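You operate a simulated robot arm through the tools that you are given. There is no shell and no other tool.

You are at the controls of a simulated robot arm. One attempt, no reset.

JOB
Top up the rice jar to about its line from the matching packet.
Fine: press the lid back on, stand the packet back and spill none. Set down upright: what you pick out.

The check looks at the end state, three seconds after you hand in, the way a careful person would. Anything else that was tipped, shoved, dropped, spilled or broken makes it a failure. A push-on lid holds only when it is set on centred and level and pressed home; a screw cap is set on level and turned clockwise until tight.

ROBOT AND FRAMES
A 7-joint arm with a three-finger gripper, fixed in place. Base frame: the origin is on the floor under the middle of its stand, x ahead of it, y to its left, z up; the work surface is at about z = 860. Readings come in mm, rad, newtons and seconds.
With the tool pointing down near the work surface it reaches from about 100 to 880 mm from the base axis. Its first joint turns from -2.897 to 2.897 rad. Payload 2.94 kg.
Tool frame: the origin (TCP) lies between the finger pads and is the grasp point; the fingertips stand 30 mm ahead of it; z points along the fingers, y is the line along which they close. The gripper opens to 132 mm; its body begins 107 mm behind the TCP.
Orientation is that of the tool frame in the base frame, as a unit quaternion [w, x, y, z]. With the fingers straight down and closing along the base's y, the tool's x points along the base's -x, its y along +y and its z along -z.

CONTROLS
- The arm moves only by the tool nudge_tool. Its argument "commands" is a list of rows, each a list of 7 numbers: the shift along the tool's x, y, z in units of 20 mm (1.0 is 20 mm), then the turn, a rotation vector about the tool's x, y, z in units of 6 degrees (1.0 is 6 degrees), then the gripper command, from -1 (fully open) to 1 (shut), values between in proportion. In form: [[tx, ty, tz, ax, ay, az, claw], ...]. A call has 1 to 20 rows; each row shifts and turns the commanded pose from where the row before left it, along the tool's axes as they then stand. A call with a number of a shift or a turn outside -1 to 1 is refused whole. Rows are played at 5 a second. More than 50 mm and 0.15 rad between two rows, or a gripper value outside its range, and nothing of the call is played. A pose out of reach is approached as far as the arm can. The call stops where the force on the tool passes 40 N (or 10 N more than at its start, if that is more) or the arm is blocked; 0.2 s more then pass. The fingers move at their own pace (about 37.4 mm/s each) and stop on an object; they squeeze with about 36 N. The grip force told is the motor's: it shows also when the fingers shut on nothing. Time passes only in rows, and 0.2 s behind the last, so rows that do not move let the fingers close. It gives the time, the measured TCP pose, the force on the tool (base axes), the opening and the grip force at its end, in the units of the frame above (readings bear some noise), with the torque about the TCP (base axes, N m) and any sound that the robot's microphone picked up.
- Cameras (640 x 400 px; columns grow to the right, rows downward): "scene" is fixed at [220.6, 652.1, 1610.3]; the picture's right is [-0.50, -0.87, 0.00], its down [-0.78, 0.45, -0.43] and it looks along [0.38, -0.22, -0.90] (base axes); focal length 214 px, centre (320, 200). "wrist" rides on the gripper at [72, 3, -144] in the tool frame; the picture's right is [-0.04, 1.00, 0.00], its down [-0.88, -0.04, -0.48] and it looks along [-0.48, -0.02, 0.88] (tool axes); focal length 256 px, centre (320, 200). There is no depth. A picture from a camera that has moved, and an enlarged one, comes with that camera's place and axes in the base frame and with its lens.
- grab_frame(camera): a new picture of that camera. No time passes.
- raise_lower(by): moves the trunk up (or, below 0, down) by that many mm; the arm rides with it, the base frame stays. It gives what a move gives, with no picture.
- inspect(camera, box): a new picture of the part [left, top, right, bottom] of that camera's present view, enlarged. No time passes.
- finish_job(): hands the job in; it is judged then, once.

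Nothing tells you positions but the pictures and the camera data. Unless the task says otherwise, let go and move clear before handing in.

The tools are called after "Request:" by a JSON object that holds its "name" and its "arguments". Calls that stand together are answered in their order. nudge_tool: Moves the arm, as the interface text tells. Its arguments: {"type":"object","properties":{"commands":{"type":"array"}},"required":["commands"]} The other tools are called the same way: raise_lower (by) moves the trunk up or down; grab_frame (camera) takes a picture; inspect (camera, box) takes an enlarged picture of a part of a camera's view; finish_job () hands the job in.

At the start:

```text
time: 0.0
eef_pos: [456.2, 369.9, 1322.6]
tcp_rot: [0.0, 0.0, 1.0, -0.001]
ft_force: [0.4, 0.0, -0.8]
moment: [0.0, -0.01, -0.02]
opening: 132.1
grip_force: 0.1
trunk travel left (down, up): [-325.0, 215.0]
```

scene: 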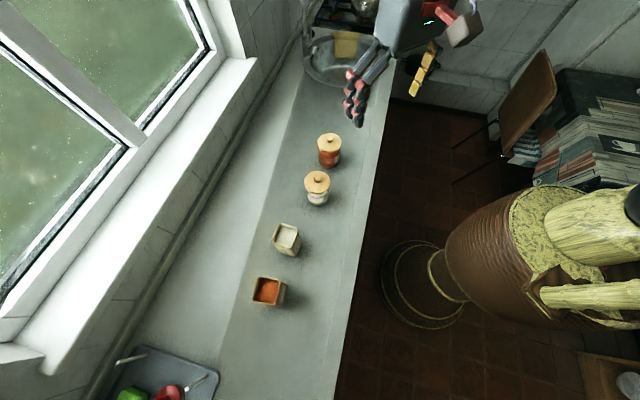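
wrist: 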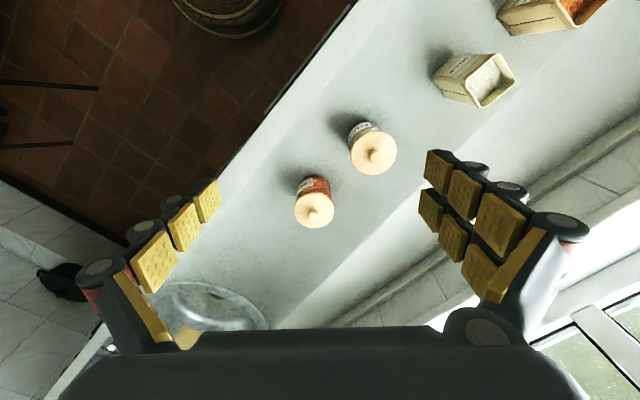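

I see two lidded jars (one red content, one white) and two open packets (one white, one orange) on a counter. I'll look closer to identify the rice jar, its line and the matching packet.

Request:
{"name": "inspect", "arguments": {"camera": "scene", "box": [290, 120, 370, 220]}}

Request:
{"name": "inspect", "arguments": {"camera": "scene", "box": [230, 210, 330, 320]}}

Request:
{"name": "inspect", "arguments": {"camera": "wrist", "box": [280, 100, 420, 240]}}

Request:
{"name": "inspect", "arguments": {"camera": "wrist", "box": [420, 0, 640, 130]}}

```text
4.00 times, centred on (330, 170) of scene
camera zoom: at [220.6, 652.1, 1610.3], right [-0.5, -0.87, 0.0], down [-0.78, 0.45, -0.43], along [0.38, -0.22, -0.9], focal length 858 px, centre (280, 320)
```

zoom: 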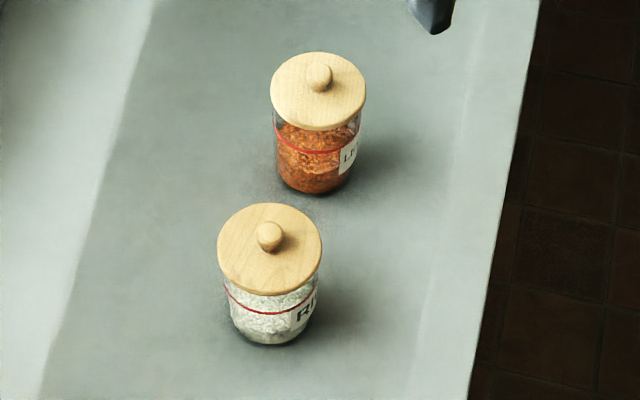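

```text
3.64 times, centred on (280, 265) of scene
camera zoom: at [220.6, 652.1, 1610.3], right [-0.5, -0.87, 0.0], down [-0.78, 0.45, -0.43], along [0.38, -0.22, -0.9], focal length 780 px, centre (466, -36)
```

zoom: 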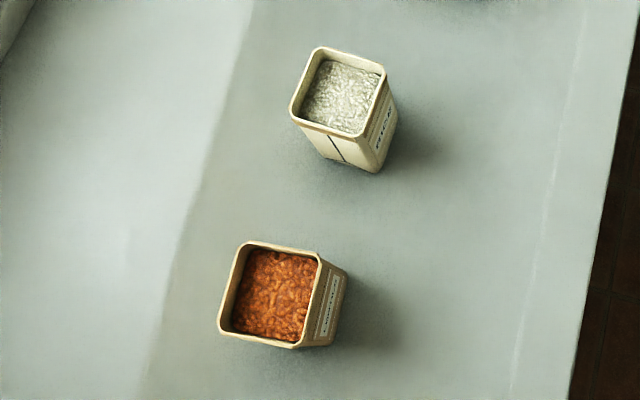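

```text
2.86 times, centred on (350, 170) of wrist
camera zoom: at [383.7, 374.0, 1467.5], right [0.04, 1.0, 0.0], down [0.88, -0.04, 0.48], along [0.48, -0.02, -0.88], focal length 731 px, centre (234, 286)
```

zoom: 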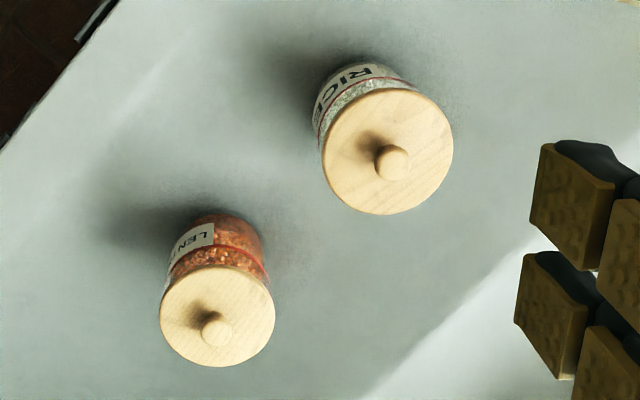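

```text
2.91 times, centred on (530, 65) of wrist
camera zoom: at [383.7, 374.0, 1467.5], right [0.04, 1.0, 0.0], down [0.88, -0.04, 0.48], along [0.48, -0.02, -0.88], focal length 745 px, centre (-291, 593)
```

zoom: 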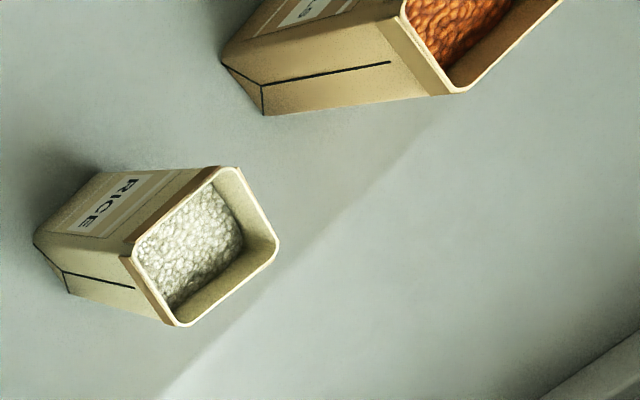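

The RICE jar (lid near (547, 473)) and the RICE packet (near (425, 649)) match; the lentil jar and packet must be left alone. I'll look at the gripper's fingers and the jar labels more closely before moving.

Request:
{"name": "inspect", "arguments": {"camera": "wrist", "box": [60, 140, 620, 400]}}

Request:
{"name": "inspect", "arguments": {"camera": "scene", "box": [320, 0, 500, 140]}}

Request:
{"name": "inspect", "arguments": {"camera": "scene", "box": [295, 160, 345, 215]}}

Request:
{"name": "inspect", "arguments": {"camera": "scene", "box": [262, 210, 312, 265]}}

```text
1.14 times, centred on (340, 270) of wrist
camera zoom: at [383.7, 374.0, 1467.5], right [0.04, 1.0, 0.0], down [0.88, -0.04, 0.48], along [0.48, -0.02, -0.88], focal length 293 px, centre (297, 120)
```

zoom: 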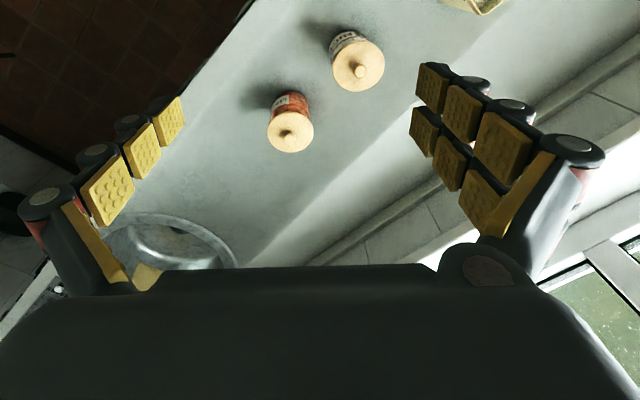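

```text
2.86 times, centred on (410, 70) of scene
camera zoom: at [220.6, 652.1, 1610.3], right [-0.5, -0.87, 0.0], down [-0.78, 0.45, -0.43], along [0.38, -0.22, -0.9], focal length 613 px, centre (63, 571)
```

zoom: 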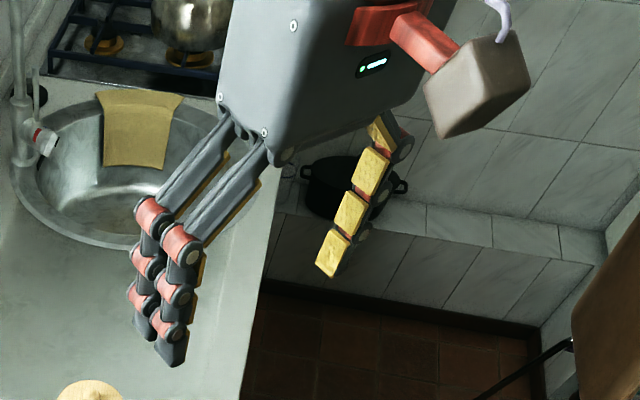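

```text
7.27 times, centred on (320, 188) of scene
camera zoom: at [220.6, 652.1, 1610.3], right [-0.5, -0.87, 0.0], down [-0.78, 0.45, -0.43], along [0.38, -0.22, -0.9], focal length 1560 px, centre (320, 291)
```

zoom: 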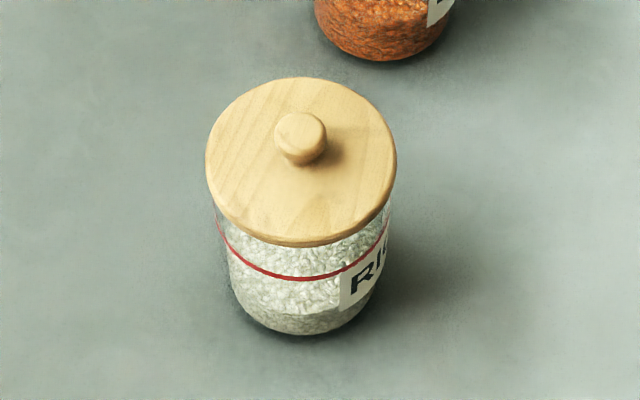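

```text
7.27 times, centred on (287, 238) of scene
camera zoom: at [220.6, 652.1, 1610.3], right [-0.5, -0.87, 0.0], down [-0.78, 0.45, -0.43], along [0.38, -0.22, -0.9], focal length 1560 px, centre (560, -73)
```

zoom: 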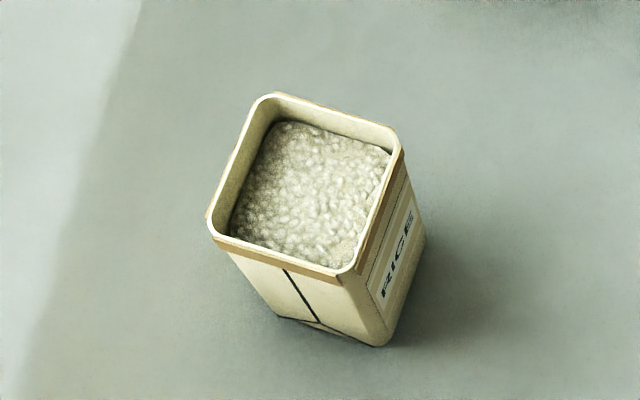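

The rice jar's fill is below its red line, and its lid has a small round knob (lid top near z 985). I'll move above the knob with the gripper partly open and check the alignment.

Request:
{"name": "nudge_tool", "arguments": {"commands": [[-0.35, 0.396, 0.7, 0, 0, 0, 0], [-0.35, 0.396, 0.7, 0, 0, 0, 0], [-0.35, 0.396, 0.7, 0, 0, 0, 0], [-0.35, 0.396, 0.7, 0, 0, 0, 0], [-0.35, 0.396, 0.7, 0, 0, 0, 0], [-0.35, 0.396, 0.7, 0, 0, 0, 0], [-0.35, 0.396, 0.7, 0, 0, 0, 0], [-0.35, 0.396, 0.7, 0, 0, 0, 0], [-0.35, 0.396, 0.7, 0, 0, 0, 0], [-0.35, 0.396, 0.7, 0, 0, 0, 0], [-0.35, 0.396, 0.7, 0, 0, 0, 0], [-0.35, 0.396, 0.7, 0, 0, 0, 0], [-0.35, 0.396, 0.7, 0, 0, 0, 0], [0, 0, 0, 0, 0, 0, 0]]}}

Request:
{"name": "grab_frame", "arguments": {"camera": "wrist"}}

Request:
{"name": "grab_frame", "arguments": {"camera": "scene"}}

```text
time: 3.0
eef_pos: [547.1, 474.4, 1141.4]
tcp_rot: [0.0, -0.001, 1.0, 0.0]
ft_force: [1.0, -0.5, 0.0]
moment: [0.0, -0.02, -0.05]
opening: 65.9
grip_force: 0.1
trunk travel left (down, up): [-325.0, 215.0]
```

```text
taken
camera wrist: at [474.4, 477.5, 1285.9], right [0.04, 1.0, 0.0], down [0.88, -0.04, 0.48], along [0.48, -0.02, -0.88], focal length 256 px, centre (320, 200)
```

wrist: 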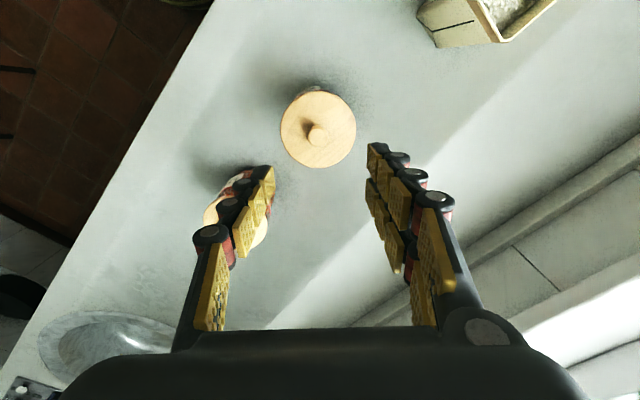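

```text
taken
```

scene: 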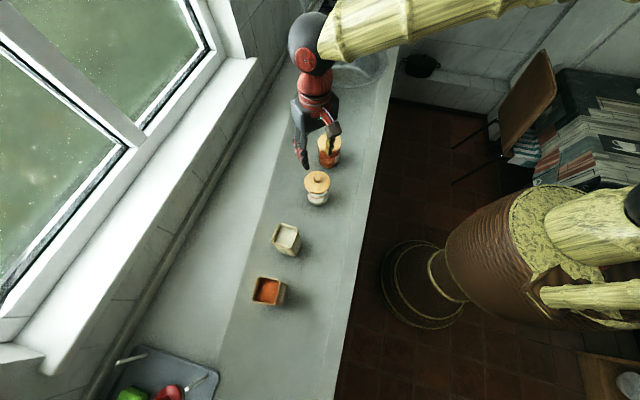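

The knob projects where I expected. I'll zoom in to refine the lid's height and centre.

Request:
{"name": "inspect", "arguments": {"camera": "wrist", "box": [260, 70, 380, 190]}}

Request:
{"name": "inspect", "arguments": {"camera": "scene", "box": [270, 100, 370, 220]}}

```text
3.33 times, centred on (320, 130) of wrist
camera zoom: at [474.4, 477.5, 1285.9], right [0.04, 1.0, 0.0], down [0.88, -0.04, 0.48], along [0.48, -0.02, -0.88], focal length 853 px, centre (320, 433)
```

zoom: 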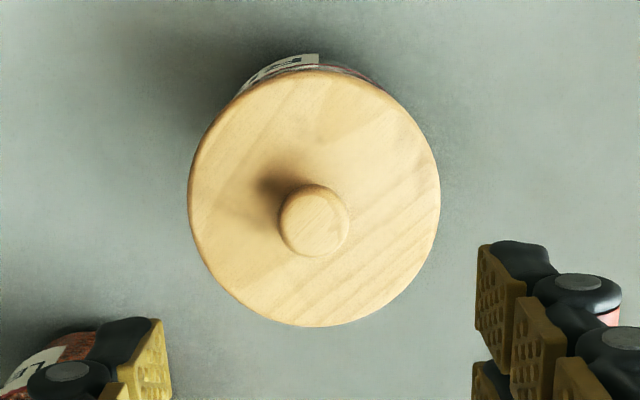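

```text
3.33 times, centred on (320, 160) of scene
camera zoom: at [220.6, 652.1, 1610.3], right [-0.5, -0.87, 0.0], down [-0.78, 0.45, -0.43], along [0.38, -0.22, -0.9], focal length 715 px, centre (320, 333)
```

zoom: 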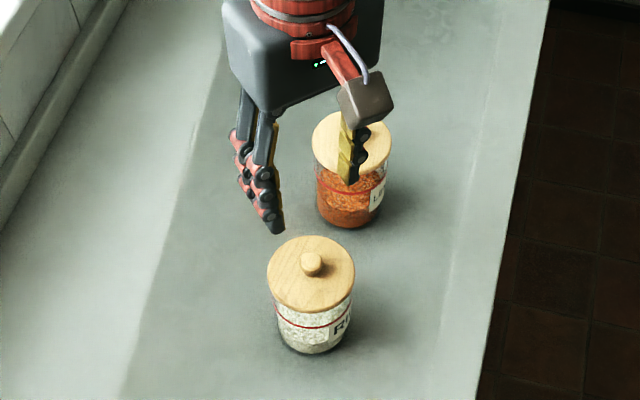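

The lid centre refines to about (545.5, 473.5), top at z ≈ 986, knob top about 1012. I'll descend to just above the lid surface with fingers straddling the knob.

Request:
{"name": "nudge_tool", "arguments": {"commands": [[0.04, -0.03, 0.8, 0, 0, 0, 0.2], [0.04, -0.02, 0.8, 0, 0, 0, 0.2], [0, 0, 0.8, 0, 0, 0, 0.2], [0, 0, 0.8, 0, 0, 0, 0.2], [0, 0, 0.8, 0, 0, 0, 0.2], [0, 0, 0.8, 0, 0, 0, 0.2], [0, 0, 0.6, 0, 0, 0, 0.2], [0, 0, 0.4, 0, 0, 0, 0.2], [0, 0, 0, 0, 0, 0, 0.2]]}}

Request:
{"name": "grab_frame", "arguments": {"camera": "wrist"}}

Request:
{"name": "inspect", "arguments": {"camera": "scene", "box": [280, 130, 360, 220]}}

```text
time: 5.0
eef_pos: [544.9, 472.3, 1024.0]
tcp_rot: [0.0, 0.0, 1.0, 0.0]
ft_force: [0.4, 0.9, -0.2]
moment: [0.03, 0.0, -0.04]
opening: 52.9
grip_force: 0.0
trunk travel left (down, up): [-325.0, 215.0]
```

```text
taken
camera wrist: at [472.7, 475.9, 1169.3], right [0.04, 1.0, 0.0], down [0.88, -0.04, 0.48], along [0.48, -0.02, -0.88], focal length 256 px, centre (320, 200)
```

wrist: 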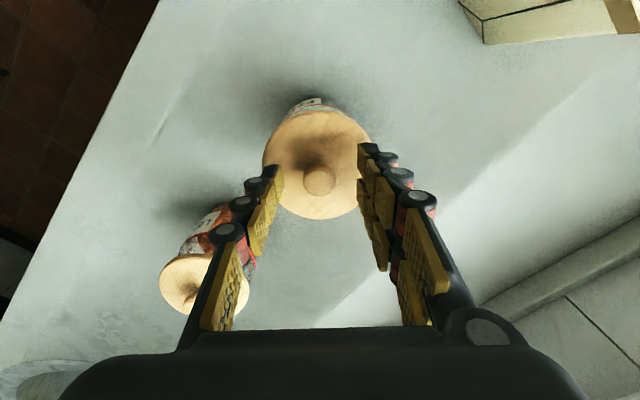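

```text
4.44 times, centred on (320, 175) of scene
camera zoom: at [220.6, 652.1, 1610.3], right [-0.5, -0.87, 0.0], down [-0.78, 0.45, -0.43], along [0.38, -0.22, -0.9], focal length 953 px, centre (320, 311)
```

zoom: 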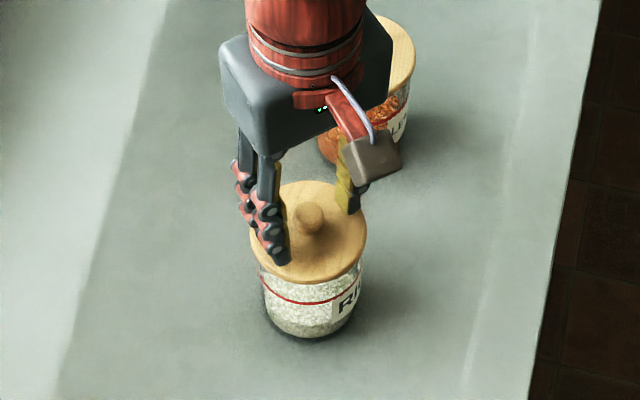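

Fingers straddle the knob and tips are just above the lid. I'll drop 4 mm more and close on the knob.

Request:
{"name": "nudge_tool", "arguments": {"commands": [[0, 0.03, 0.22, 0, 0, 0, 0.2], [0, 0, 0, 0, 0, 0, 0.2], [0, 0, 0, 0, 0, 0, 0.6], [0, 0, 0, 0, 0, 0, 0.8], [0, 0, 0, 0, 0, 0, 1], [0, 0, 0, 0, 0, 0, 1], [0, 0, 0, 0, 0, 0, 1]]}}

Request:
{"name": "inspect", "arguments": {"camera": "wrist", "box": [240, 80, 400, 240]}}

Request:
{"name": "inspect", "arguments": {"camera": "scene", "box": [280, 130, 360, 220]}}

```text
time: 6.6
eef_pos: [545.3, 473.7, 1020.6]
tcp_rot: [0.001, 0.0, 1.0, 0.0]
ft_force: [-1.1, 0.3, -0.2]
moment: [-0.01, 0.01, -0.01]
opening: 21.4
grip_force: 36.2
trunk travel left (down, up): [-325.0, 215.0]
heard: snap
```

```text
2.50 times, centred on (320, 160) of wrist
camera zoom: at [472.6, 476.3, 1165.2], right [0.04, 1.0, 0.0], down [0.88, -0.04, 0.48], along [0.47, -0.02, -0.88], focal length 640 px, centre (320, 300)
```

zoom: 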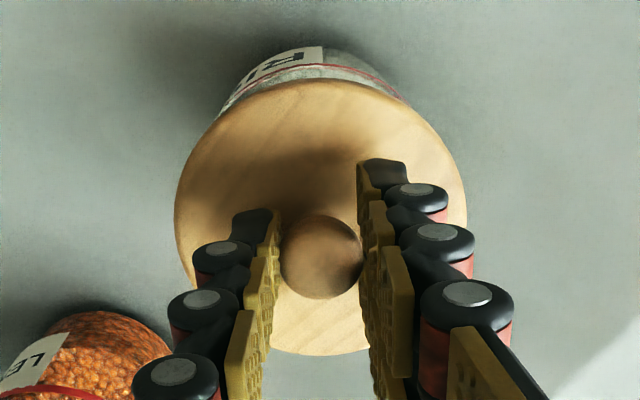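

```text
4.44 times, centred on (320, 175) of scene
camera zoom: at [220.6, 652.1, 1610.3], right [-0.5, -0.87, 0.0], down [-0.78, 0.45, -0.43], along [0.38, -0.22, -0.9], focal length 953 px, centre (320, 311)
```

zoom: 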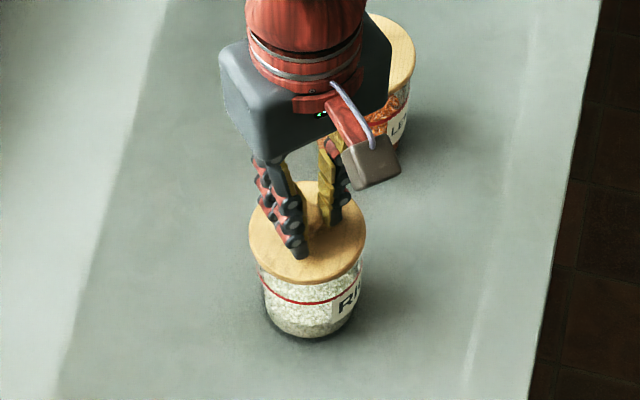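

The grip is on the knob (21.4 mm) and a "snap" was heard. I'll lift slowly a little and check that only the lid comes up.

Request:
{"name": "nudge_tool", "arguments": {"commands": [[0, 0, -0.15, 0, 0, 0, 1], [0, 0, -0.15, 0, 0, 0, 1], [0, 0, -0.15, 0, 0, 0, 1], [0, 0, -0.15, 0, 0, 0, 1]]}}

Request:
{"name": "inspect", "arguments": {"camera": "scene", "box": [280, 130, 360, 220]}}

Request:
{"name": "inspect", "arguments": {"camera": "wrist", "box": [240, 80, 400, 240]}}

```text
time: 7.6
eef_pos: [544.9, 472.2, 1032.5]
tcp_rot: [0.0, 0.0, 1.0, 0.0]
ft_force: [-0.7, -0.2, -1.2]
moment: [0.01, 0.0, 0.01]
opening: 21.7
grip_force: 36.7
trunk travel left (down, up): [-325.0, 215.0]
```

```text
4.44 times, centred on (320, 175) of scene
camera zoom: at [220.6, 652.1, 1610.3], right [-0.5, -0.87, 0.0], down [-0.78, 0.45, -0.43], along [0.38, -0.22, -0.9], focal length 953 px, centre (320, 311)
```

zoom: 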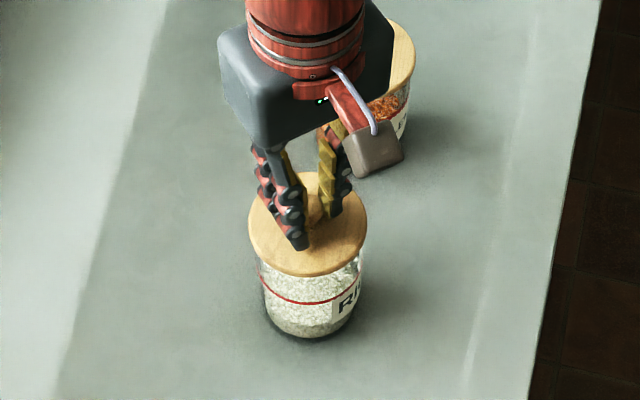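

```text
2.50 times, centred on (320, 160) of wrist
camera zoom: at [472.4, 475.9, 1177.6], right [0.04, 1.0, 0.0], down [0.88, -0.04, 0.48], along [0.48, -0.02, -0.88], focal length 640 px, centre (320, 300)
```

zoom: 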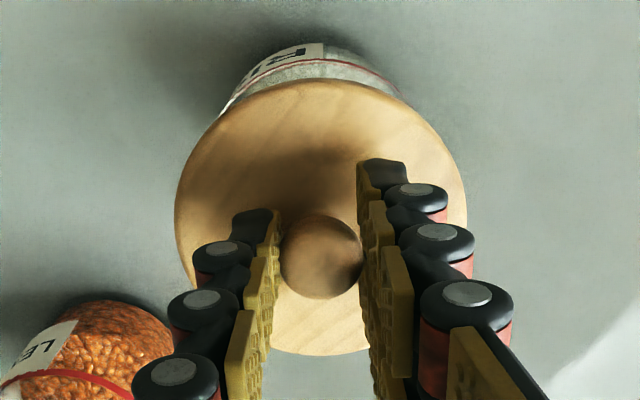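

The lid came off cleanly and the jar stayed put. I'll lift it further, then look into the jar and at the spot to set it down.

Request:
{"name": "nudge_tool", "arguments": {"commands": [[0, 0, -0.4, 0, 0, 0, 1], [0, 0, -0.6, 0, 0, 0, 1], [0, 0, -0.8, 0, 0, 0, 1], [0, 0, -0.8, 0, 0, 0, 1], [0, 0, -0.8, 0, 0, 0, 1], [0, 0, -0.6, 0, 0, 0, 1], [0, -0.5, 0, 0, 0, 0, 1], [0, -0.8, 0, 0, 0, 0, 1], [0, -0.8, 0, 0, 0, 0, 1], [0, -0.8, 0, 0, 0, 0, 1], [0, -0.8, 0, 0, 0, 0, 1], [0, -0.8, 0, 0, 0, 0, 1], [0, -0.8, 0, 0, 0, 0, 1], [0, -0.6, 0, 0, 0, 0, 1], [0, 0, 0, 0, 0, 0, 1]]}}

Request:
{"name": "grab_frame", "arguments": {"camera": "scene"}}

Request:
{"name": "grab_frame", "arguments": {"camera": "wrist"}}

Request:
{"name": "inspect", "arguments": {"camera": "scene", "box": [295, 165, 345, 215]}}

```text
time: 10.8
eef_pos: [545.8, 355.2, 1113.0]
tcp_rot: [0.0, 0.0, 1.0, 0.0]
ft_force: [0.3, -0.4, -1.3]
moment: [0.01, -0.03, 0.0]
opening: 21.5
grip_force: 35.6
trunk travel left (down, up): [-325.0, 215.0]
```

```text
taken
```

scene: 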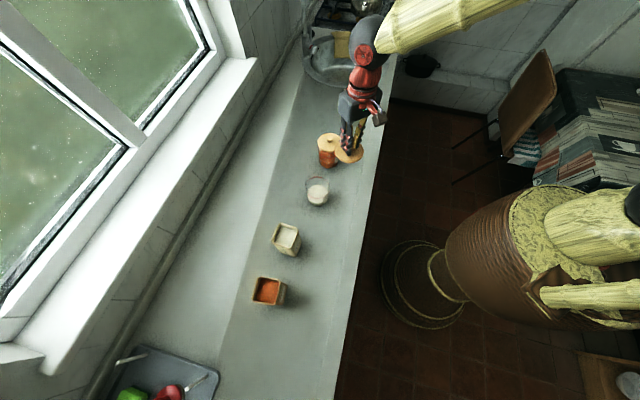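

```text
taken
camera wrist: at [473.4, 358.2, 1257.3], right [0.04, 1.0, 0.0], down [0.88, -0.04, 0.48], along [0.48, -0.02, -0.88], focal length 256 px, centre (320, 200)
```

wrist: 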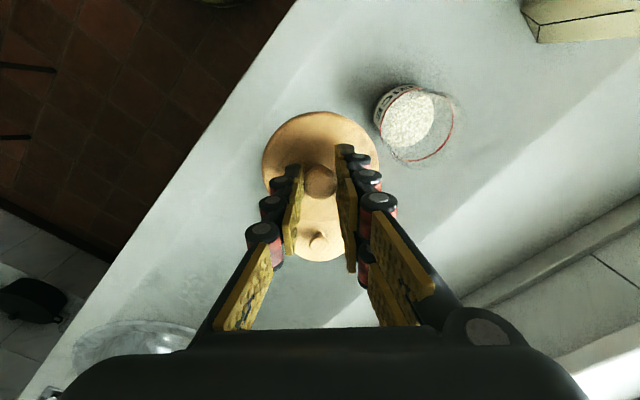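

```text
8.00 times, centred on (320, 190) of scene
camera zoom: at [220.6, 652.1, 1610.3], right [-0.5, -0.87, 0.0], down [-0.78, 0.45, -0.43], along [0.38, -0.22, -0.9], focal length 1716 px, centre (320, 280)
```

zoom: 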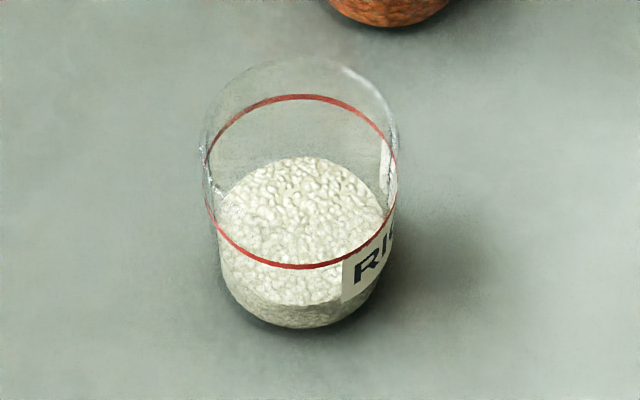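

The jar is open: line at roughly z 936, rice at roughly z 889. Let me look at the lid's underside profile before setting it down.

Request:
{"name": "inspect", "arguments": {"camera": "scene", "box": [315, 80, 395, 180]}}

Request:
{"name": "inspect", "arguments": {"camera": "wrist", "box": [220, 60, 480, 270]}}

```text
4.00 times, centred on (355, 130) of scene
camera zoom: at [220.6, 652.1, 1610.3], right [-0.5, -0.87, 0.0], down [-0.78, 0.45, -0.43], along [0.38, -0.22, -0.9], focal length 858 px, centre (180, 480)
```

zoom: 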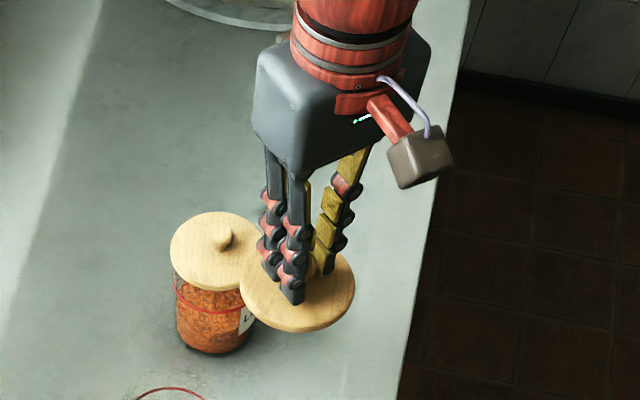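

```text
1.90 times, centred on (350, 165) of wrist
camera zoom: at [473.4, 358.2, 1257.3], right [0.04, 1.0, 0.0], down [0.88, -0.04, 0.48], along [0.48, -0.02, -0.88], focal length 488 px, centre (263, 267)
```

zoom: 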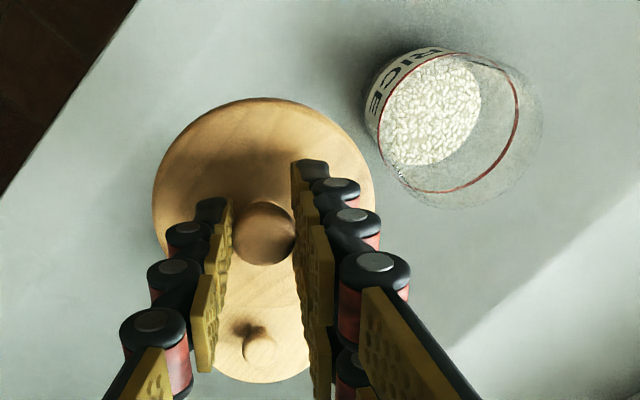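

The lid is level in the grip. I'll lower it at a spot around (541, 350), clear of both jars, first quickly then in small steps.

Request:
{"name": "nudge_tool", "arguments": {"commands": [[0.12, -0.13, 0.3, 0, 0, 0, 1], [0.12, -0.13, 0.7, 0, 0, 0, 1], [0, 0, 0.9, 0, 0, 0, 1], [0, 0, 0.9, 0, 0, 0, 1], [0, 0, 0.9, 0, 0, 0, 1], [0, 0, 0.9, 0, 0, 0, 1], [0, 0, 0.9, 0, 0, 0, 1], [0, 0, 0.9, 0, 0, 0, 1], [0, 0, 0.9, 0, 0, 0, 1], [0, 0, 0.9, 0, 0, 0, 1], [0, 0, 0.5, 0, 0, 0, 1], [0, 0, 0.3, 0, 0, 0, 1], [0, 0, 0, 0, 0, 0, 1]]}}

Request:
{"name": "inspect", "arguments": {"camera": "scene", "box": [315, 80, 395, 200]}}

```text
time: 13.6
eef_pos: [539.4, 349.5, 932.4]
tcp_rot: [0.0, 0.0, 1.0, 0.001]
ft_force: [0.2, 0.1, -0.9]
moment: [0.01, -0.02, -0.01]
opening: 21.7
grip_force: 36.1
trunk travel left (down, up): [-325.0, 215.0]
```

```text
3.33 times, centred on (355, 140) of scene
camera zoom: at [220.6, 652.1, 1610.3], right [-0.5, -0.87, 0.0], down [-0.78, 0.45, -0.43], along [0.38, -0.22, -0.9], focal length 715 px, centre (203, 400)
```

zoom: 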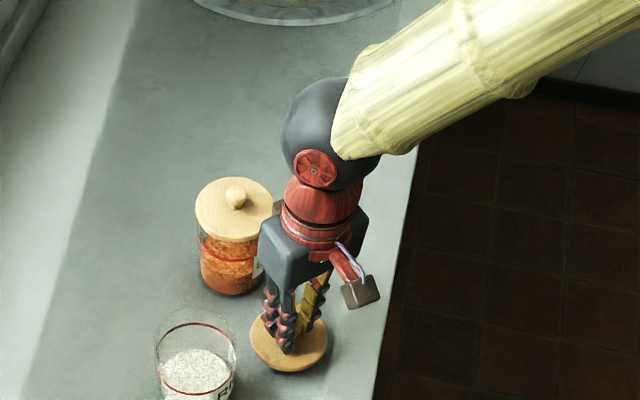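

The lid is a few centimetres above the counter. I'll lower in small steps watching the force.

Request:
{"name": "nudge_tool", "arguments": {"commands": [[0, 0, 0.15, 0, 0, 0, 1], [0, 0, 0.15, 0, 0, 0, 1], [0, 0, 0.15, 0, 0, 0, 1], [0, 0, 0, 0, 0, 0, 1]]}}

Request:
{"name": "inspect", "arguments": {"camera": "scene", "box": [325, 130, 375, 180]}}

```text
time: 14.6
eef_pos: [540.8, 349.2, 924.1]
tcp_rot: [-0.001, 0.0, 1.0, 0.0]
ft_force: [-0.9, 0.3, -0.3]
moment: [0.01, 0.0, 0.02]
opening: 21.4
grip_force: 36.3
trunk travel left (down, up): [-325.0, 215.0]
```

```text
8.00 times, centred on (350, 155) of scene
camera zoom: at [220.6, 652.1, 1610.3], right [-0.5, -0.87, 0.0], down [-0.78, 0.45, -0.43], along [0.38, -0.22, -0.9], focal length 1716 px, centre (80, 560)
```

zoom: 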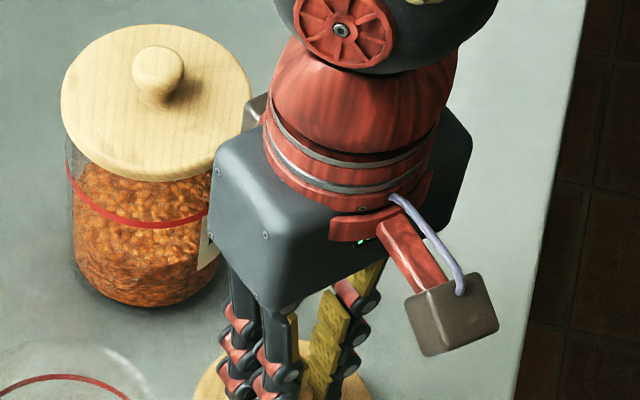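

Request:
{"name": "nudge_tool", "arguments": {"commands": [[0, 0, 0.12, 0, 0, 0, 1], [0, 0, 0.12, 0, 0, 0, 1], [0, 0, 0, 0, 0, 0, 1]]}}

Request:
{"name": "inspect", "arguments": {"camera": "scene", "box": [330, 155, 380, 195]}}

```text
time: 15.4
eef_pos: [541.9, 349.1, 918.8]
tcp_rot: [-0.001, 0.0, 1.0, 0.0]
ft_force: [-0.5, 0.0, -0.9]
moment: [-0.01, -0.01, 0.02]
opening: 21.5
grip_force: 36.1
trunk travel left (down, up): [-325.0, 215.0]
```

```text
10.00 times, centred on (355, 175) of scene
camera zoom: at [220.6, 652.1, 1610.3], right [-0.5, -0.87, 0.0], down [-0.78, 0.45, -0.43], along [0.38, -0.22, -0.9], focal length 2145 px, centre (-30, 450)
```

zoom: 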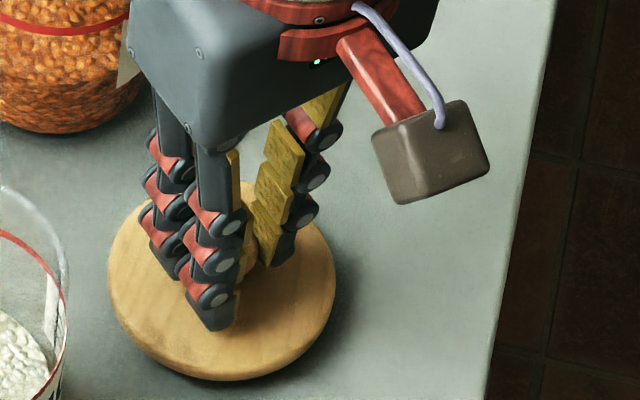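

Request:
{"name": "nudge_tool", "arguments": {"commands": [[0, 0, 0.1, 0, 0, 0, 1], [0, 0, 0.1, 0, 0, 0, 1], [0, 0, 0, 0, 0, 0, 1]]}}

```text
time: 16.2
eef_pos: [539.7, 350.3, 913.3]
tcp_rot: [0.0, 0.0, 1.0, 0.001]
ft_force: [-0.9, 0.2, -1.1]
moment: [-0.01, 0.01, 0.0]
opening: 21.8
grip_force: 36.0
trunk travel left (down, up): [-325.0, 215.0]
```

Request:
{"name": "nudge_tool", "arguments": {"commands": [[0, 0, 0.1, 0, 0, 0, 1], [0, 0, 0, 0, 0, 0, 1]]}}

Request:
{"name": "nudge_tool", "arguments": {"commands": [[0, 0, 0.1, 0, 0, 0, 1], [0, 0, 0, 0, 0, 0, 1]]}}

Request:
{"name": "inspect", "arguments": {"camera": "scene", "box": [330, 155, 380, 195]}}

```text
time: 16.8
eef_pos: [539.7, 349.0, 914.3]
tcp_rot: [0.0, 0.0, 1.0, 0.0]
ft_force: [-1.0, -0.5, 5.8]
moment: [-0.02, 0.12, -0.02]
opening: 21.8
grip_force: 35.8
trunk travel left (down, up): [-325.0, 215.0]
```

```text
time: 17.4
eef_pos: [542.0, 348.9, 913.0]
tcp_rot: [0.002, 0.0, 1.0, 0.002]
ft_force: [-5.2, 0.1, 22.2]
moment: [-0.1, 0.32, 0.01]
opening: 21.6
grip_force: 35.8
trunk travel left (down, up): [-325.0, 215.0]
```

```text
10.00 times, centred on (355, 175) of scene
camera zoom: at [220.6, 652.1, 1610.3], right [-0.5, -0.87, 0.0], down [-0.78, 0.45, -0.43], along [0.38, -0.22, -0.9], focal length 2145 px, centre (-30, 450)
```

zoom: 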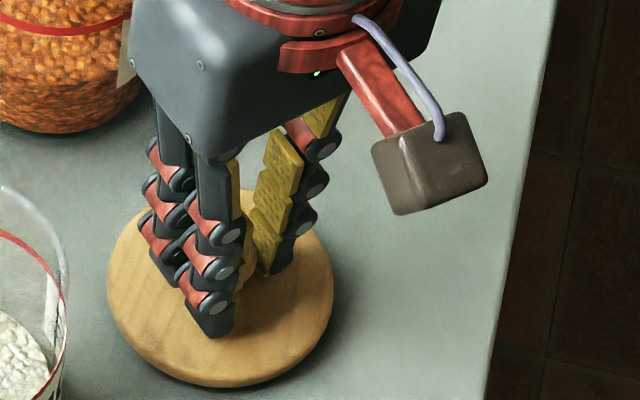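

The lid touched the counter at TCP z ≈ 913.5. I'll ease off the force and open the fingers, then rise.

Request:
{"name": "nudge_tool", "arguments": {"commands": [[0, 0, -0.12, 0, 0, 0, 1], [0, 0, 0, 0, 0, 0, 1], [0, 0, 0, 0, 0, 0, 0.5], [0, 0, 0, 0, 0, 0, 0.2], [0, 0, 0, 0, 0, 0, 0.2], [0, 0, -0.2, 0, 0, 0, 0.2], [0, 0, -0.5, 0, 0, 0, 0.2], [0, 0, -0.8, 0, 0, 0, 0.2], [0, 0, -0.9, 0, 0, 0, 0.2], [0, 0, -0.9, 0, 0, 0, 0.2], [0, 0, -0.9, 0, 0, 0, 0.2], [0, 0, -0.9, 0, 0, 0, 0.2], [0, 0, -0.9, 0, 0, 0, 0.2], [0, 0, -0.9, 0, 0, 0, 0.2], [0, 0, -0.9, 0, 0, 0, 0.2], [0, 0, -0.9, 0, 0, 0, 0.2], [0, 0, -0.9, 0, 0, 0, 0.2], [0, 0, -0.9, 0, 0, 0, 0.2], [0, 0, 0, 0, 0, 0, 0.2]]}}

Request:
{"name": "grab_frame", "arguments": {"camera": "wrist"}}

Request:
{"name": "inspect", "arguments": {"camera": "scene", "box": [290, 120, 380, 210]}}

```text
time: 21.4
eef_pos: [539.4, 348.6, 1123.5]
tcp_rot: [0.001, 0.0, 1.0, -0.001]
ft_force: [0.9, -0.1, 0.2]
moment: [0.01, 0.02, -0.02]
opening: 53.1
grip_force: 0.1
trunk travel left (down, up): [-325.0, 215.0]
```

```text
taken
camera wrist: at [467.6, 352.0, 1267.9], right [0.04, 1.0, 0.0], down [0.88, -0.04, 0.48], along [0.47, -0.02, -0.88], focal length 256 px, centre (320, 200)
```

wrist: 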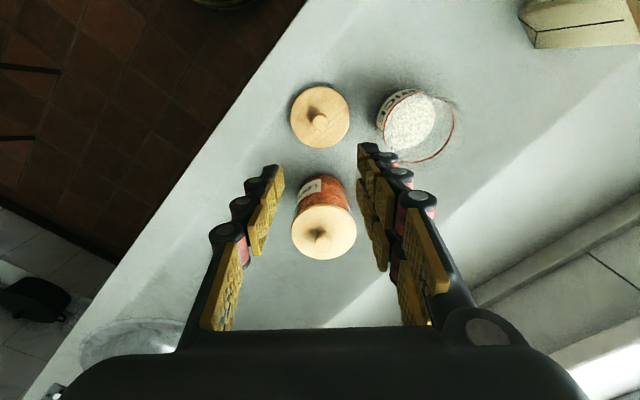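

```text
4.44 times, centred on (335, 165) of scene
camera zoom: at [220.6, 652.1, 1610.3], right [-0.5, -0.87, 0.0], down [-0.78, 0.45, -0.43], along [0.38, -0.22, -0.9], focal length 953 px, centre (253, 356)
```

zoom: 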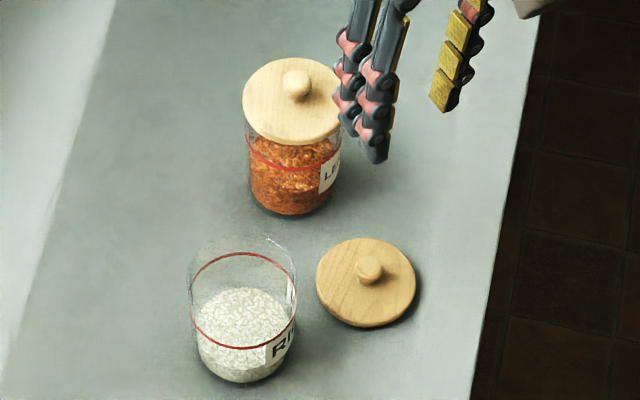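

The lid rests upright between the jars, clear of both. Next I'll retreat upward to open space and test turning the tool for a side grasp of the packet (its sides face about 40° / 130°).

Request:
{"name": "nudge_tool", "arguments": {"commands": [[0.875, 0.44, -0.81, 0, 0, 0, -0.5], [0.875, 0.44, -0.81, 0, 0, 0, -0.5], [0.875, 0.44, -0.81, 0, 0, 0, -0.5], [0.875, 0.44, -0.81, 0, 0, 0, -0.5], [0.875, 0.44, -0.81, 0, 0, 0, -0.5], [0.875, 0.44, -0.81, 0, 0, 0, -0.5], [0.875, 0.44, -0.81, 0, 0, 0, -0.5], [0.875, 0.44, -0.81, 0, 0, 0, -0.5], [0, 0, 0, 0, 0, 0, -0.5]]}}

Request:
{"name": "nudge_tool", "arguments": {"commands": [[0, 0, 0, 0, 0, 1, -0.5], [0, 0, 0, 0, 0, 1, -0.5], [0, 0, 0, 0, 0, 1, -0.5], [0, 0, 0, 0, 0, 1, -0.5], [0, 0, 0, 0, 0, 1, -0.5], [0, 0, 0, 0, 0, 1, -0.5], [0, 0, 0, 0, 0, 1, -0.5], [0, 0, 0, 0, 0, 1, -0.5], [0, 0, 0, 0, 0, 1, -0.5], [0, 0, 0, 0, 0, 1, -0.5]]}}

Request:
{"name": "grab_frame", "arguments": {"camera": "scene"}}

```text
time: 23.4
eef_pos: [401.1, 420.9, 1252.7]
tcp_rot: [0.0, 0.0, 1.0, 0.001]
ft_force: [-0.1, -0.2, 0.2]
moment: [-0.02, 0.0, 0.0]
opening: 98.9
grip_force: 0.1
trunk travel left (down, up): [-325.0, 215.0]
```

```text
time: 25.6
eef_pos: [400.9, 420.4, 1252.6]
tcp_rot: [0.0, 0.501, 0.866, 0.0]
ft_force: [-0.5, -0.3, -0.2]
moment: [0.0, 0.02, -0.05]
opening: 99.0
grip_force: 0.1
trunk travel left (down, up): [-325.0, 215.0]
```

```text
taken
```

scene: 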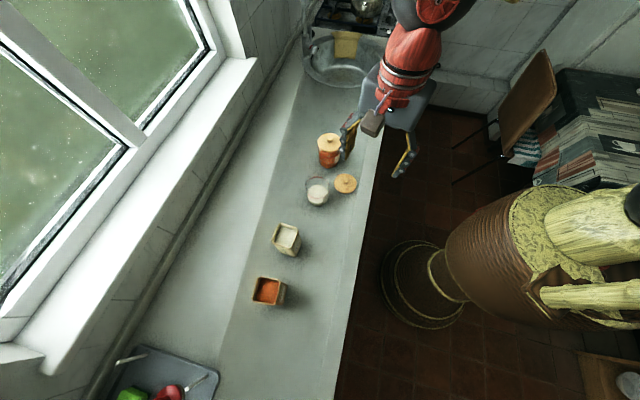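

Turning this way works. I'll continue to bring the camera side of the tool to the far side (so it ends on top when the tool is pitched up).

Request:
{"name": "nudge_tool", "arguments": {"commands": [[0, 0, 0, 0, 0, 1, -0.5], [0, 0, 0, 0, 0, 1, -0.5], [0, 0, 0, 0, 0, 1, -0.5], [0, 0, 0, 0, 0, 1, -0.5], [0, 0, 0, 0, 0, 1, -0.5], [0, 0, 0, 0, 0, 1, -0.5], [0, 0, 0, 0, 0, 1, -0.5], [0, 0, 0, 0, 0, 1, -0.5], [0, 0, 0, 0, 0, 1, -0.5], [0, 0, 0, 0, 0, 1, -0.5], [0, 0, 0, 0, 0, 1, -0.5], [0, 0, 0, 0, 0, 1, -0.5], [0, 0, 0, 0, 0, 1, -0.5], [0, 0, 0, 0, 0, 0.333, -0.5], [0, 0, 0, 0, 0, 0, -0.5]]}}

Request:
{"name": "grab_frame", "arguments": {"camera": "scene"}}

Request:
{"name": "grab_frame", "arguments": {"camera": "wrist"}}

```text
time: 28.8
eef_pos: [433.4, 390.9, 1254.6]
tcp_rot: [-0.017, 0.908, 0.418, -0.007]
ft_force: [-0.3, 0.3, -0.2]
moment: [-0.01, 0.01, 0.0]
opening: 99.1
grip_force: 0.0
out of reach, approached as far as the arm can: row 11, 12, 13, 14
trunk travel left (down, up): [-325.0, 215.0]
```

```text
taken
```

scene: 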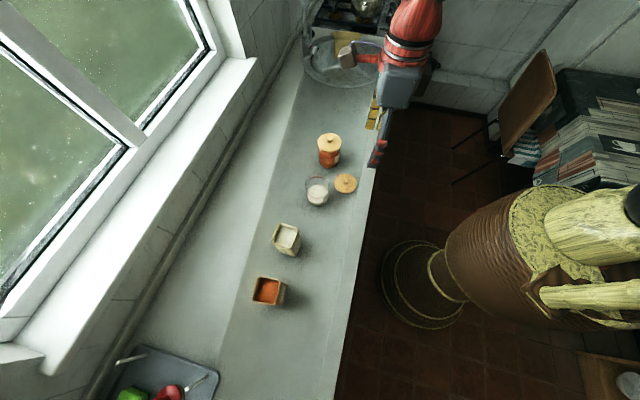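

```text
taken
camera wrist: at [486.6, 439.9, 1400.3], right [0.73, -0.68, -0.04], down [-0.59, -0.66, 0.47], along [-0.35, -0.32, -0.88], focal length 256 px, centre (320, 200)
```

wrist: 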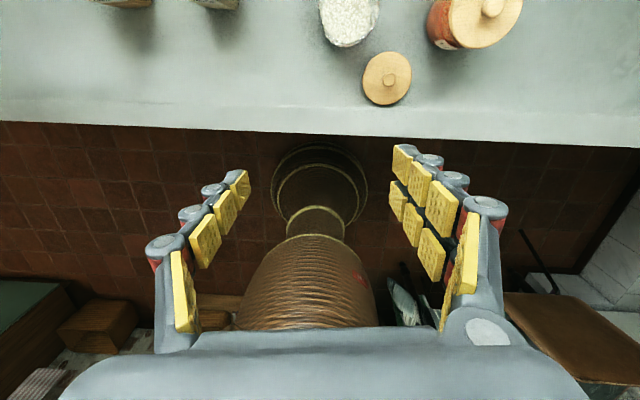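

Joint limits stop this direction about 10° short, so the camera-on-top pose isn't available. I'll turn back the other way and use the camera-below pose, with the tool pitched partway down so it clears the counter.

Request:
{"name": "nudge_tool", "arguments": {"commands": [[0, 0, 0, 0, 0, -1, -0.5], [0, 0, 0, 0, 0, -1, -0.5], [0, 0, 0, 0, 0, -1, -0.5], [0, 0, 0, 0, 0, -1, -0.5], [0, 0, 0, 0, 0, -1, -0.5], [0, 0, 0, 0, 0, -1, -0.5], [0, 0, 0, 0, 0, -1, -0.5], [0, 0, 0, 0, 0, -1, -0.5], [0, 0, 0, 0, 0, -1, -0.5], [0, 0, 0, 0, 0, -1, -0.5], [0, 0, 0, 0, 0, -1, -0.5], [0, 0, 0, 0, 0, -1, -0.5], [0, 0, 0, 0, 0, -1, -0.5], [0, 0, 0, 0, 0, -1, -0.5], [0, 0, 0, 0, 0, -1, -0.5], [0, 0, 0, 0, 0, -1, -0.5], [0, 0, 0, 0, 0, -1, -0.5], [0, 0, 0, 0, 0, -1, -0.5], [0, 0, 0, 0, 0, -1, -0.5], [0, 0, 0, 0, 0, -1, -0.5]]}}

```text
time: 33.0
eef_pos: [433.1, 390.3, 1256.5]
tcp_rot: [-0.012, 0.096, 0.995, 0.009]
ft_force: [0.7, 0.4, -0.3]
moment: [-0.02, -0.01, 0.01]
opening: 99.2
grip_force: 0.1
trunk travel left (down, up): [-325.0, 215.0]
```

Request:
{"name": "nudge_tool", "arguments": {"commands": [[0, 0, 0, 0, 0, -0.945, -0.5], [0, 0, 0, 0, 0, -0.945, -0.5], [0, 0, 0, 0, 0, -0.945, -0.5], [0, 0, 0, 0, 0, -0.945, -0.5], [0, 0, 0, 0, 0, -0.945, -0.5], [0, 0, 0, 0, 0, -0.945, -0.5], [0, 0, 0, 0, 0, -0.945, -0.5], [0, 0, 0, 0, 0, -0.945, -0.5], [0, 0, 0, 0, 0, -0.945, -0.5], [0, 0, 0, 0, 0, 0, -0.5]]}}

Request:
{"name": "grab_frame", "arguments": {"camera": "scene"}}

```text
time: 35.2
eef_pos: [432.6, 389.5, 1256.6]
tcp_rot: [-0.006, -0.343, 0.939, 0.014]
ft_force: [-0.4, 0.4, 0.3]
moment: [0.01, -0.02, 0.0]
opening: 98.8
grip_force: 0.0
trunk travel left (down, up): [-325.0, 215.0]
```

```text
taken
```

scene: 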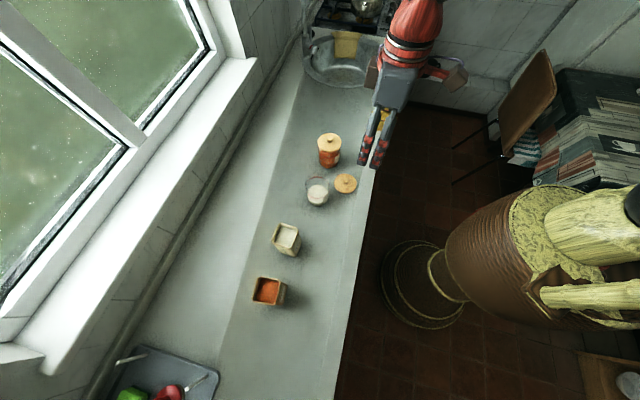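

Request:
{"name": "nudge_tool", "arguments": {"commands": [[-0.19, 0.95, 0.285, 0, 0, 0, -0.5], [-0.19, 0.95, 0.285, 0, 0, 0, -0.5], [-0.19, 0.95, 0.285, 0, 0, 0, -0.5], [-0.19, 0.95, 0.285, 0, 0, 0, -0.5], [-0.19, 0.95, 0.285, 0, 0, 0, -0.5], [-0.19, 0.95, 0.285, 0, 0, 0, -0.5], [-0.19, 0.95, 0.285, 0, 0, 0, -0.5], [-0.19, 0.95, 0.285, 0, 0, 0, -0.5], [-0.19, 0.95, 0.285, 0, 0, 0, -0.5], [-0.19, 0.95, 0.285, 0, 0, 0, -0.5], [0, 0, 0, 0, -0.8, 0, -0.5], [0, 0, 0, 0, -0.8, 0, -0.5], [0, 0, 0, 0, -0.8, 0, -0.5], [0, 0, 0, 0, -0.8, 0, -0.5], [0, 0, 0, 0, 0, 0, -0.5]]}}

Request:
{"name": "grab_frame", "arguments": {"camera": "scene"}}

Request:
{"name": "grab_frame", "arguments": {"camera": "wrist"}}

```text
time: 38.4
eef_pos: [338.4, 560.9, 1204.9]
tcp_rot: [0.151, -0.334, 0.928, 0.071]
ft_force: [-1.1, 0.6, 0.3]
moment: [0.01, 0.03, -0.03]
opening: 99.0
grip_force: 0.1
trunk travel left (down, up): [-325.0, 215.0]
```

```text
taken
```

scene: 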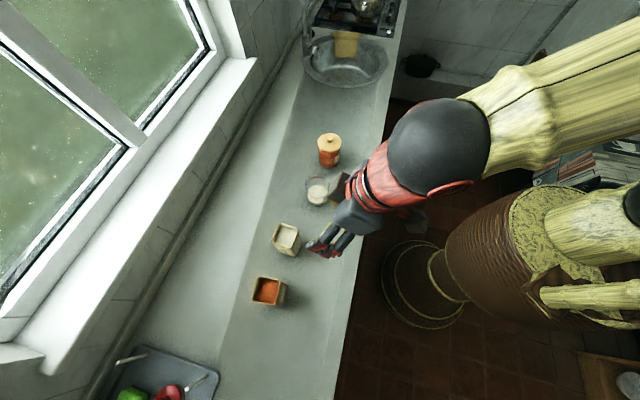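

```text
taken
camera wrist: at [250.1, 487.8, 1318.3], right [-0.61, 0.79, 0.04], down [0.56, 0.39, 0.74], along [0.57, 0.47, -0.68], focal length 256 px, centre (320, 200)
```

wrist: 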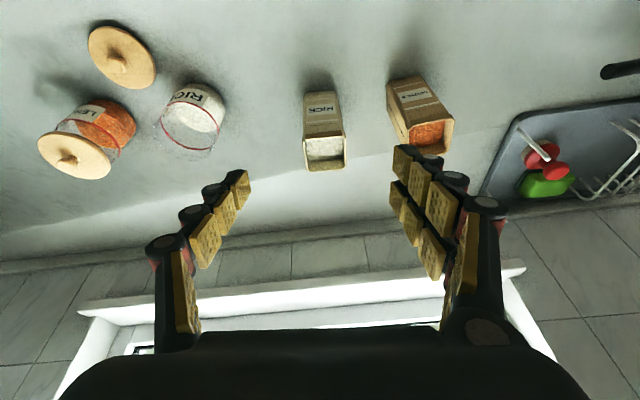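

Now I get a good view of the row of objects. Let me zoom to refine the packet's position and orientation.

Request:
{"name": "inspect", "arguments": {"camera": "wrist", "box": [270, 70, 370, 190]}}

Request:
{"name": "inspect", "arguments": {"camera": "wrist", "box": [140, 60, 260, 180]}}

Request:
{"name": "inspect", "arguments": {"camera": "scene", "box": [230, 200, 350, 320]}}

```text
3.33 times, centred on (320, 130) of wrist
camera zoom: at [250.1, 487.8, 1318.3], right [-0.61, 0.79, 0.04], down [0.56, 0.39, 0.74], along [0.57, 0.47, -0.68], focal length 853 px, centre (320, 433)
```

zoom: 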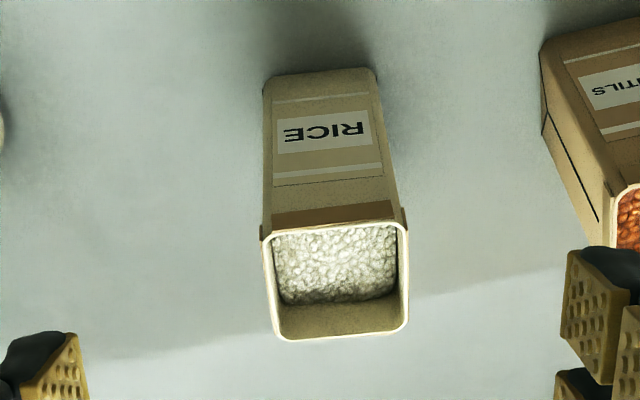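

```text
3.33 times, centred on (200, 120) of wrist
camera zoom: at [250.1, 487.8, 1318.3], right [-0.61, 0.79, 0.04], down [0.56, 0.39, 0.74], along [0.57, 0.47, -0.68], focal length 853 px, centre (720, 467)
```

zoom: 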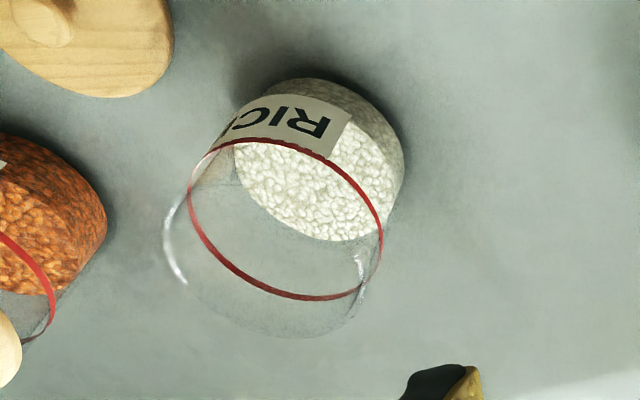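

```text
3.33 times, centred on (290, 260) of scene
camera zoom: at [220.6, 652.1, 1610.3], right [-0.5, -0.87, 0.0], down [-0.78, 0.45, -0.43], along [0.38, -0.22, -0.9], focal length 715 px, centre (420, 0)
```

zoom: 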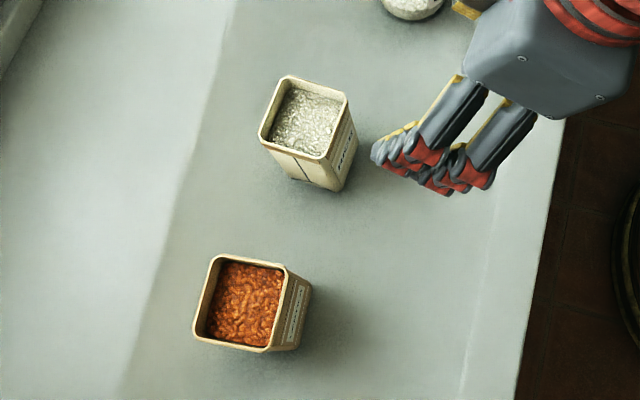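

Packet centre comes out at (425.7, 648.6), square about 57 mm, faces at ~40.7°. I'll set the tool orientation (approach 20° below horizontal, closing along the packet's side normals) while still high.

Request:
{"name": "nudge_tool", "arguments": {"commands": [[0, 0, 0, 0.0136, -0.941, -0.035, -0.5], [0, 0, 0, 0.0136, -0.941, -0.035, -0.5], [0, 0, 0, 0.0136, -0.941, -0.035, -0.5], [0, 0, 0, 0.0136, -0.941, -0.035, -0.5], [0, 0, 0, 0.0136, -0.941, -0.035, -0.5], [0, 0, 0, 0.0136, -0.941, -0.035, -0.5], [0, 0, 0, 0.0136, -0.941, -0.035, -0.5], [0, 0, 0, 0.0136, -0.941, -0.035, -0.5], [0, 0, 0, 0.0136, -0.941, -0.035, -0.5], [0, 0, 0, 0, 0, 0, -0.5]]}}

Request:
{"name": "grab_frame", "arguments": {"camera": "scene"}}

Request:
{"name": "grab_frame", "arguments": {"camera": "wrist"}}

```text
time: 40.6
eef_pos: [338.7, 561.8, 1203.8]
tcp_rot: [0.538, -0.286, 0.768, 0.199]
ft_force: [0.3, 0.3, -0.2]
moment: [-0.02, 0.01, -0.03]
opening: 98.9
grip_force: 0.0
trunk travel left (down, up): [-325.0, 215.0]
```

```text
taken
```

scene: 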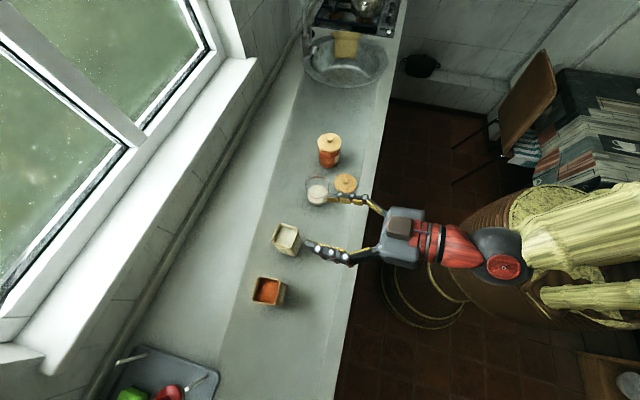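

```text
taken
camera wrist: at [215.5, 460.1, 1186.5], right [-0.64, 0.77, 0.04], down [-0.09, -0.12, 0.99], along [0.76, 0.63, 0.15], focal length 256 px, centre (320, 200)
```

wrist: 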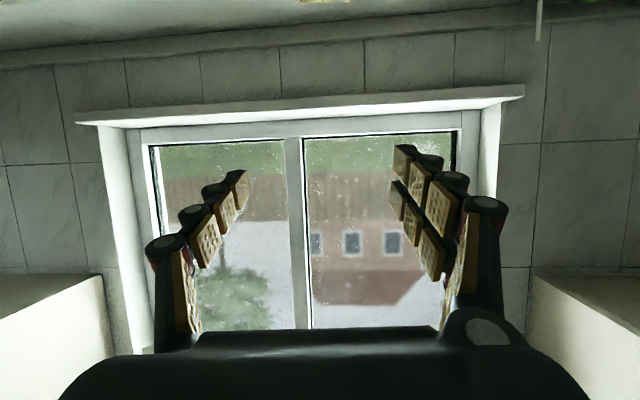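

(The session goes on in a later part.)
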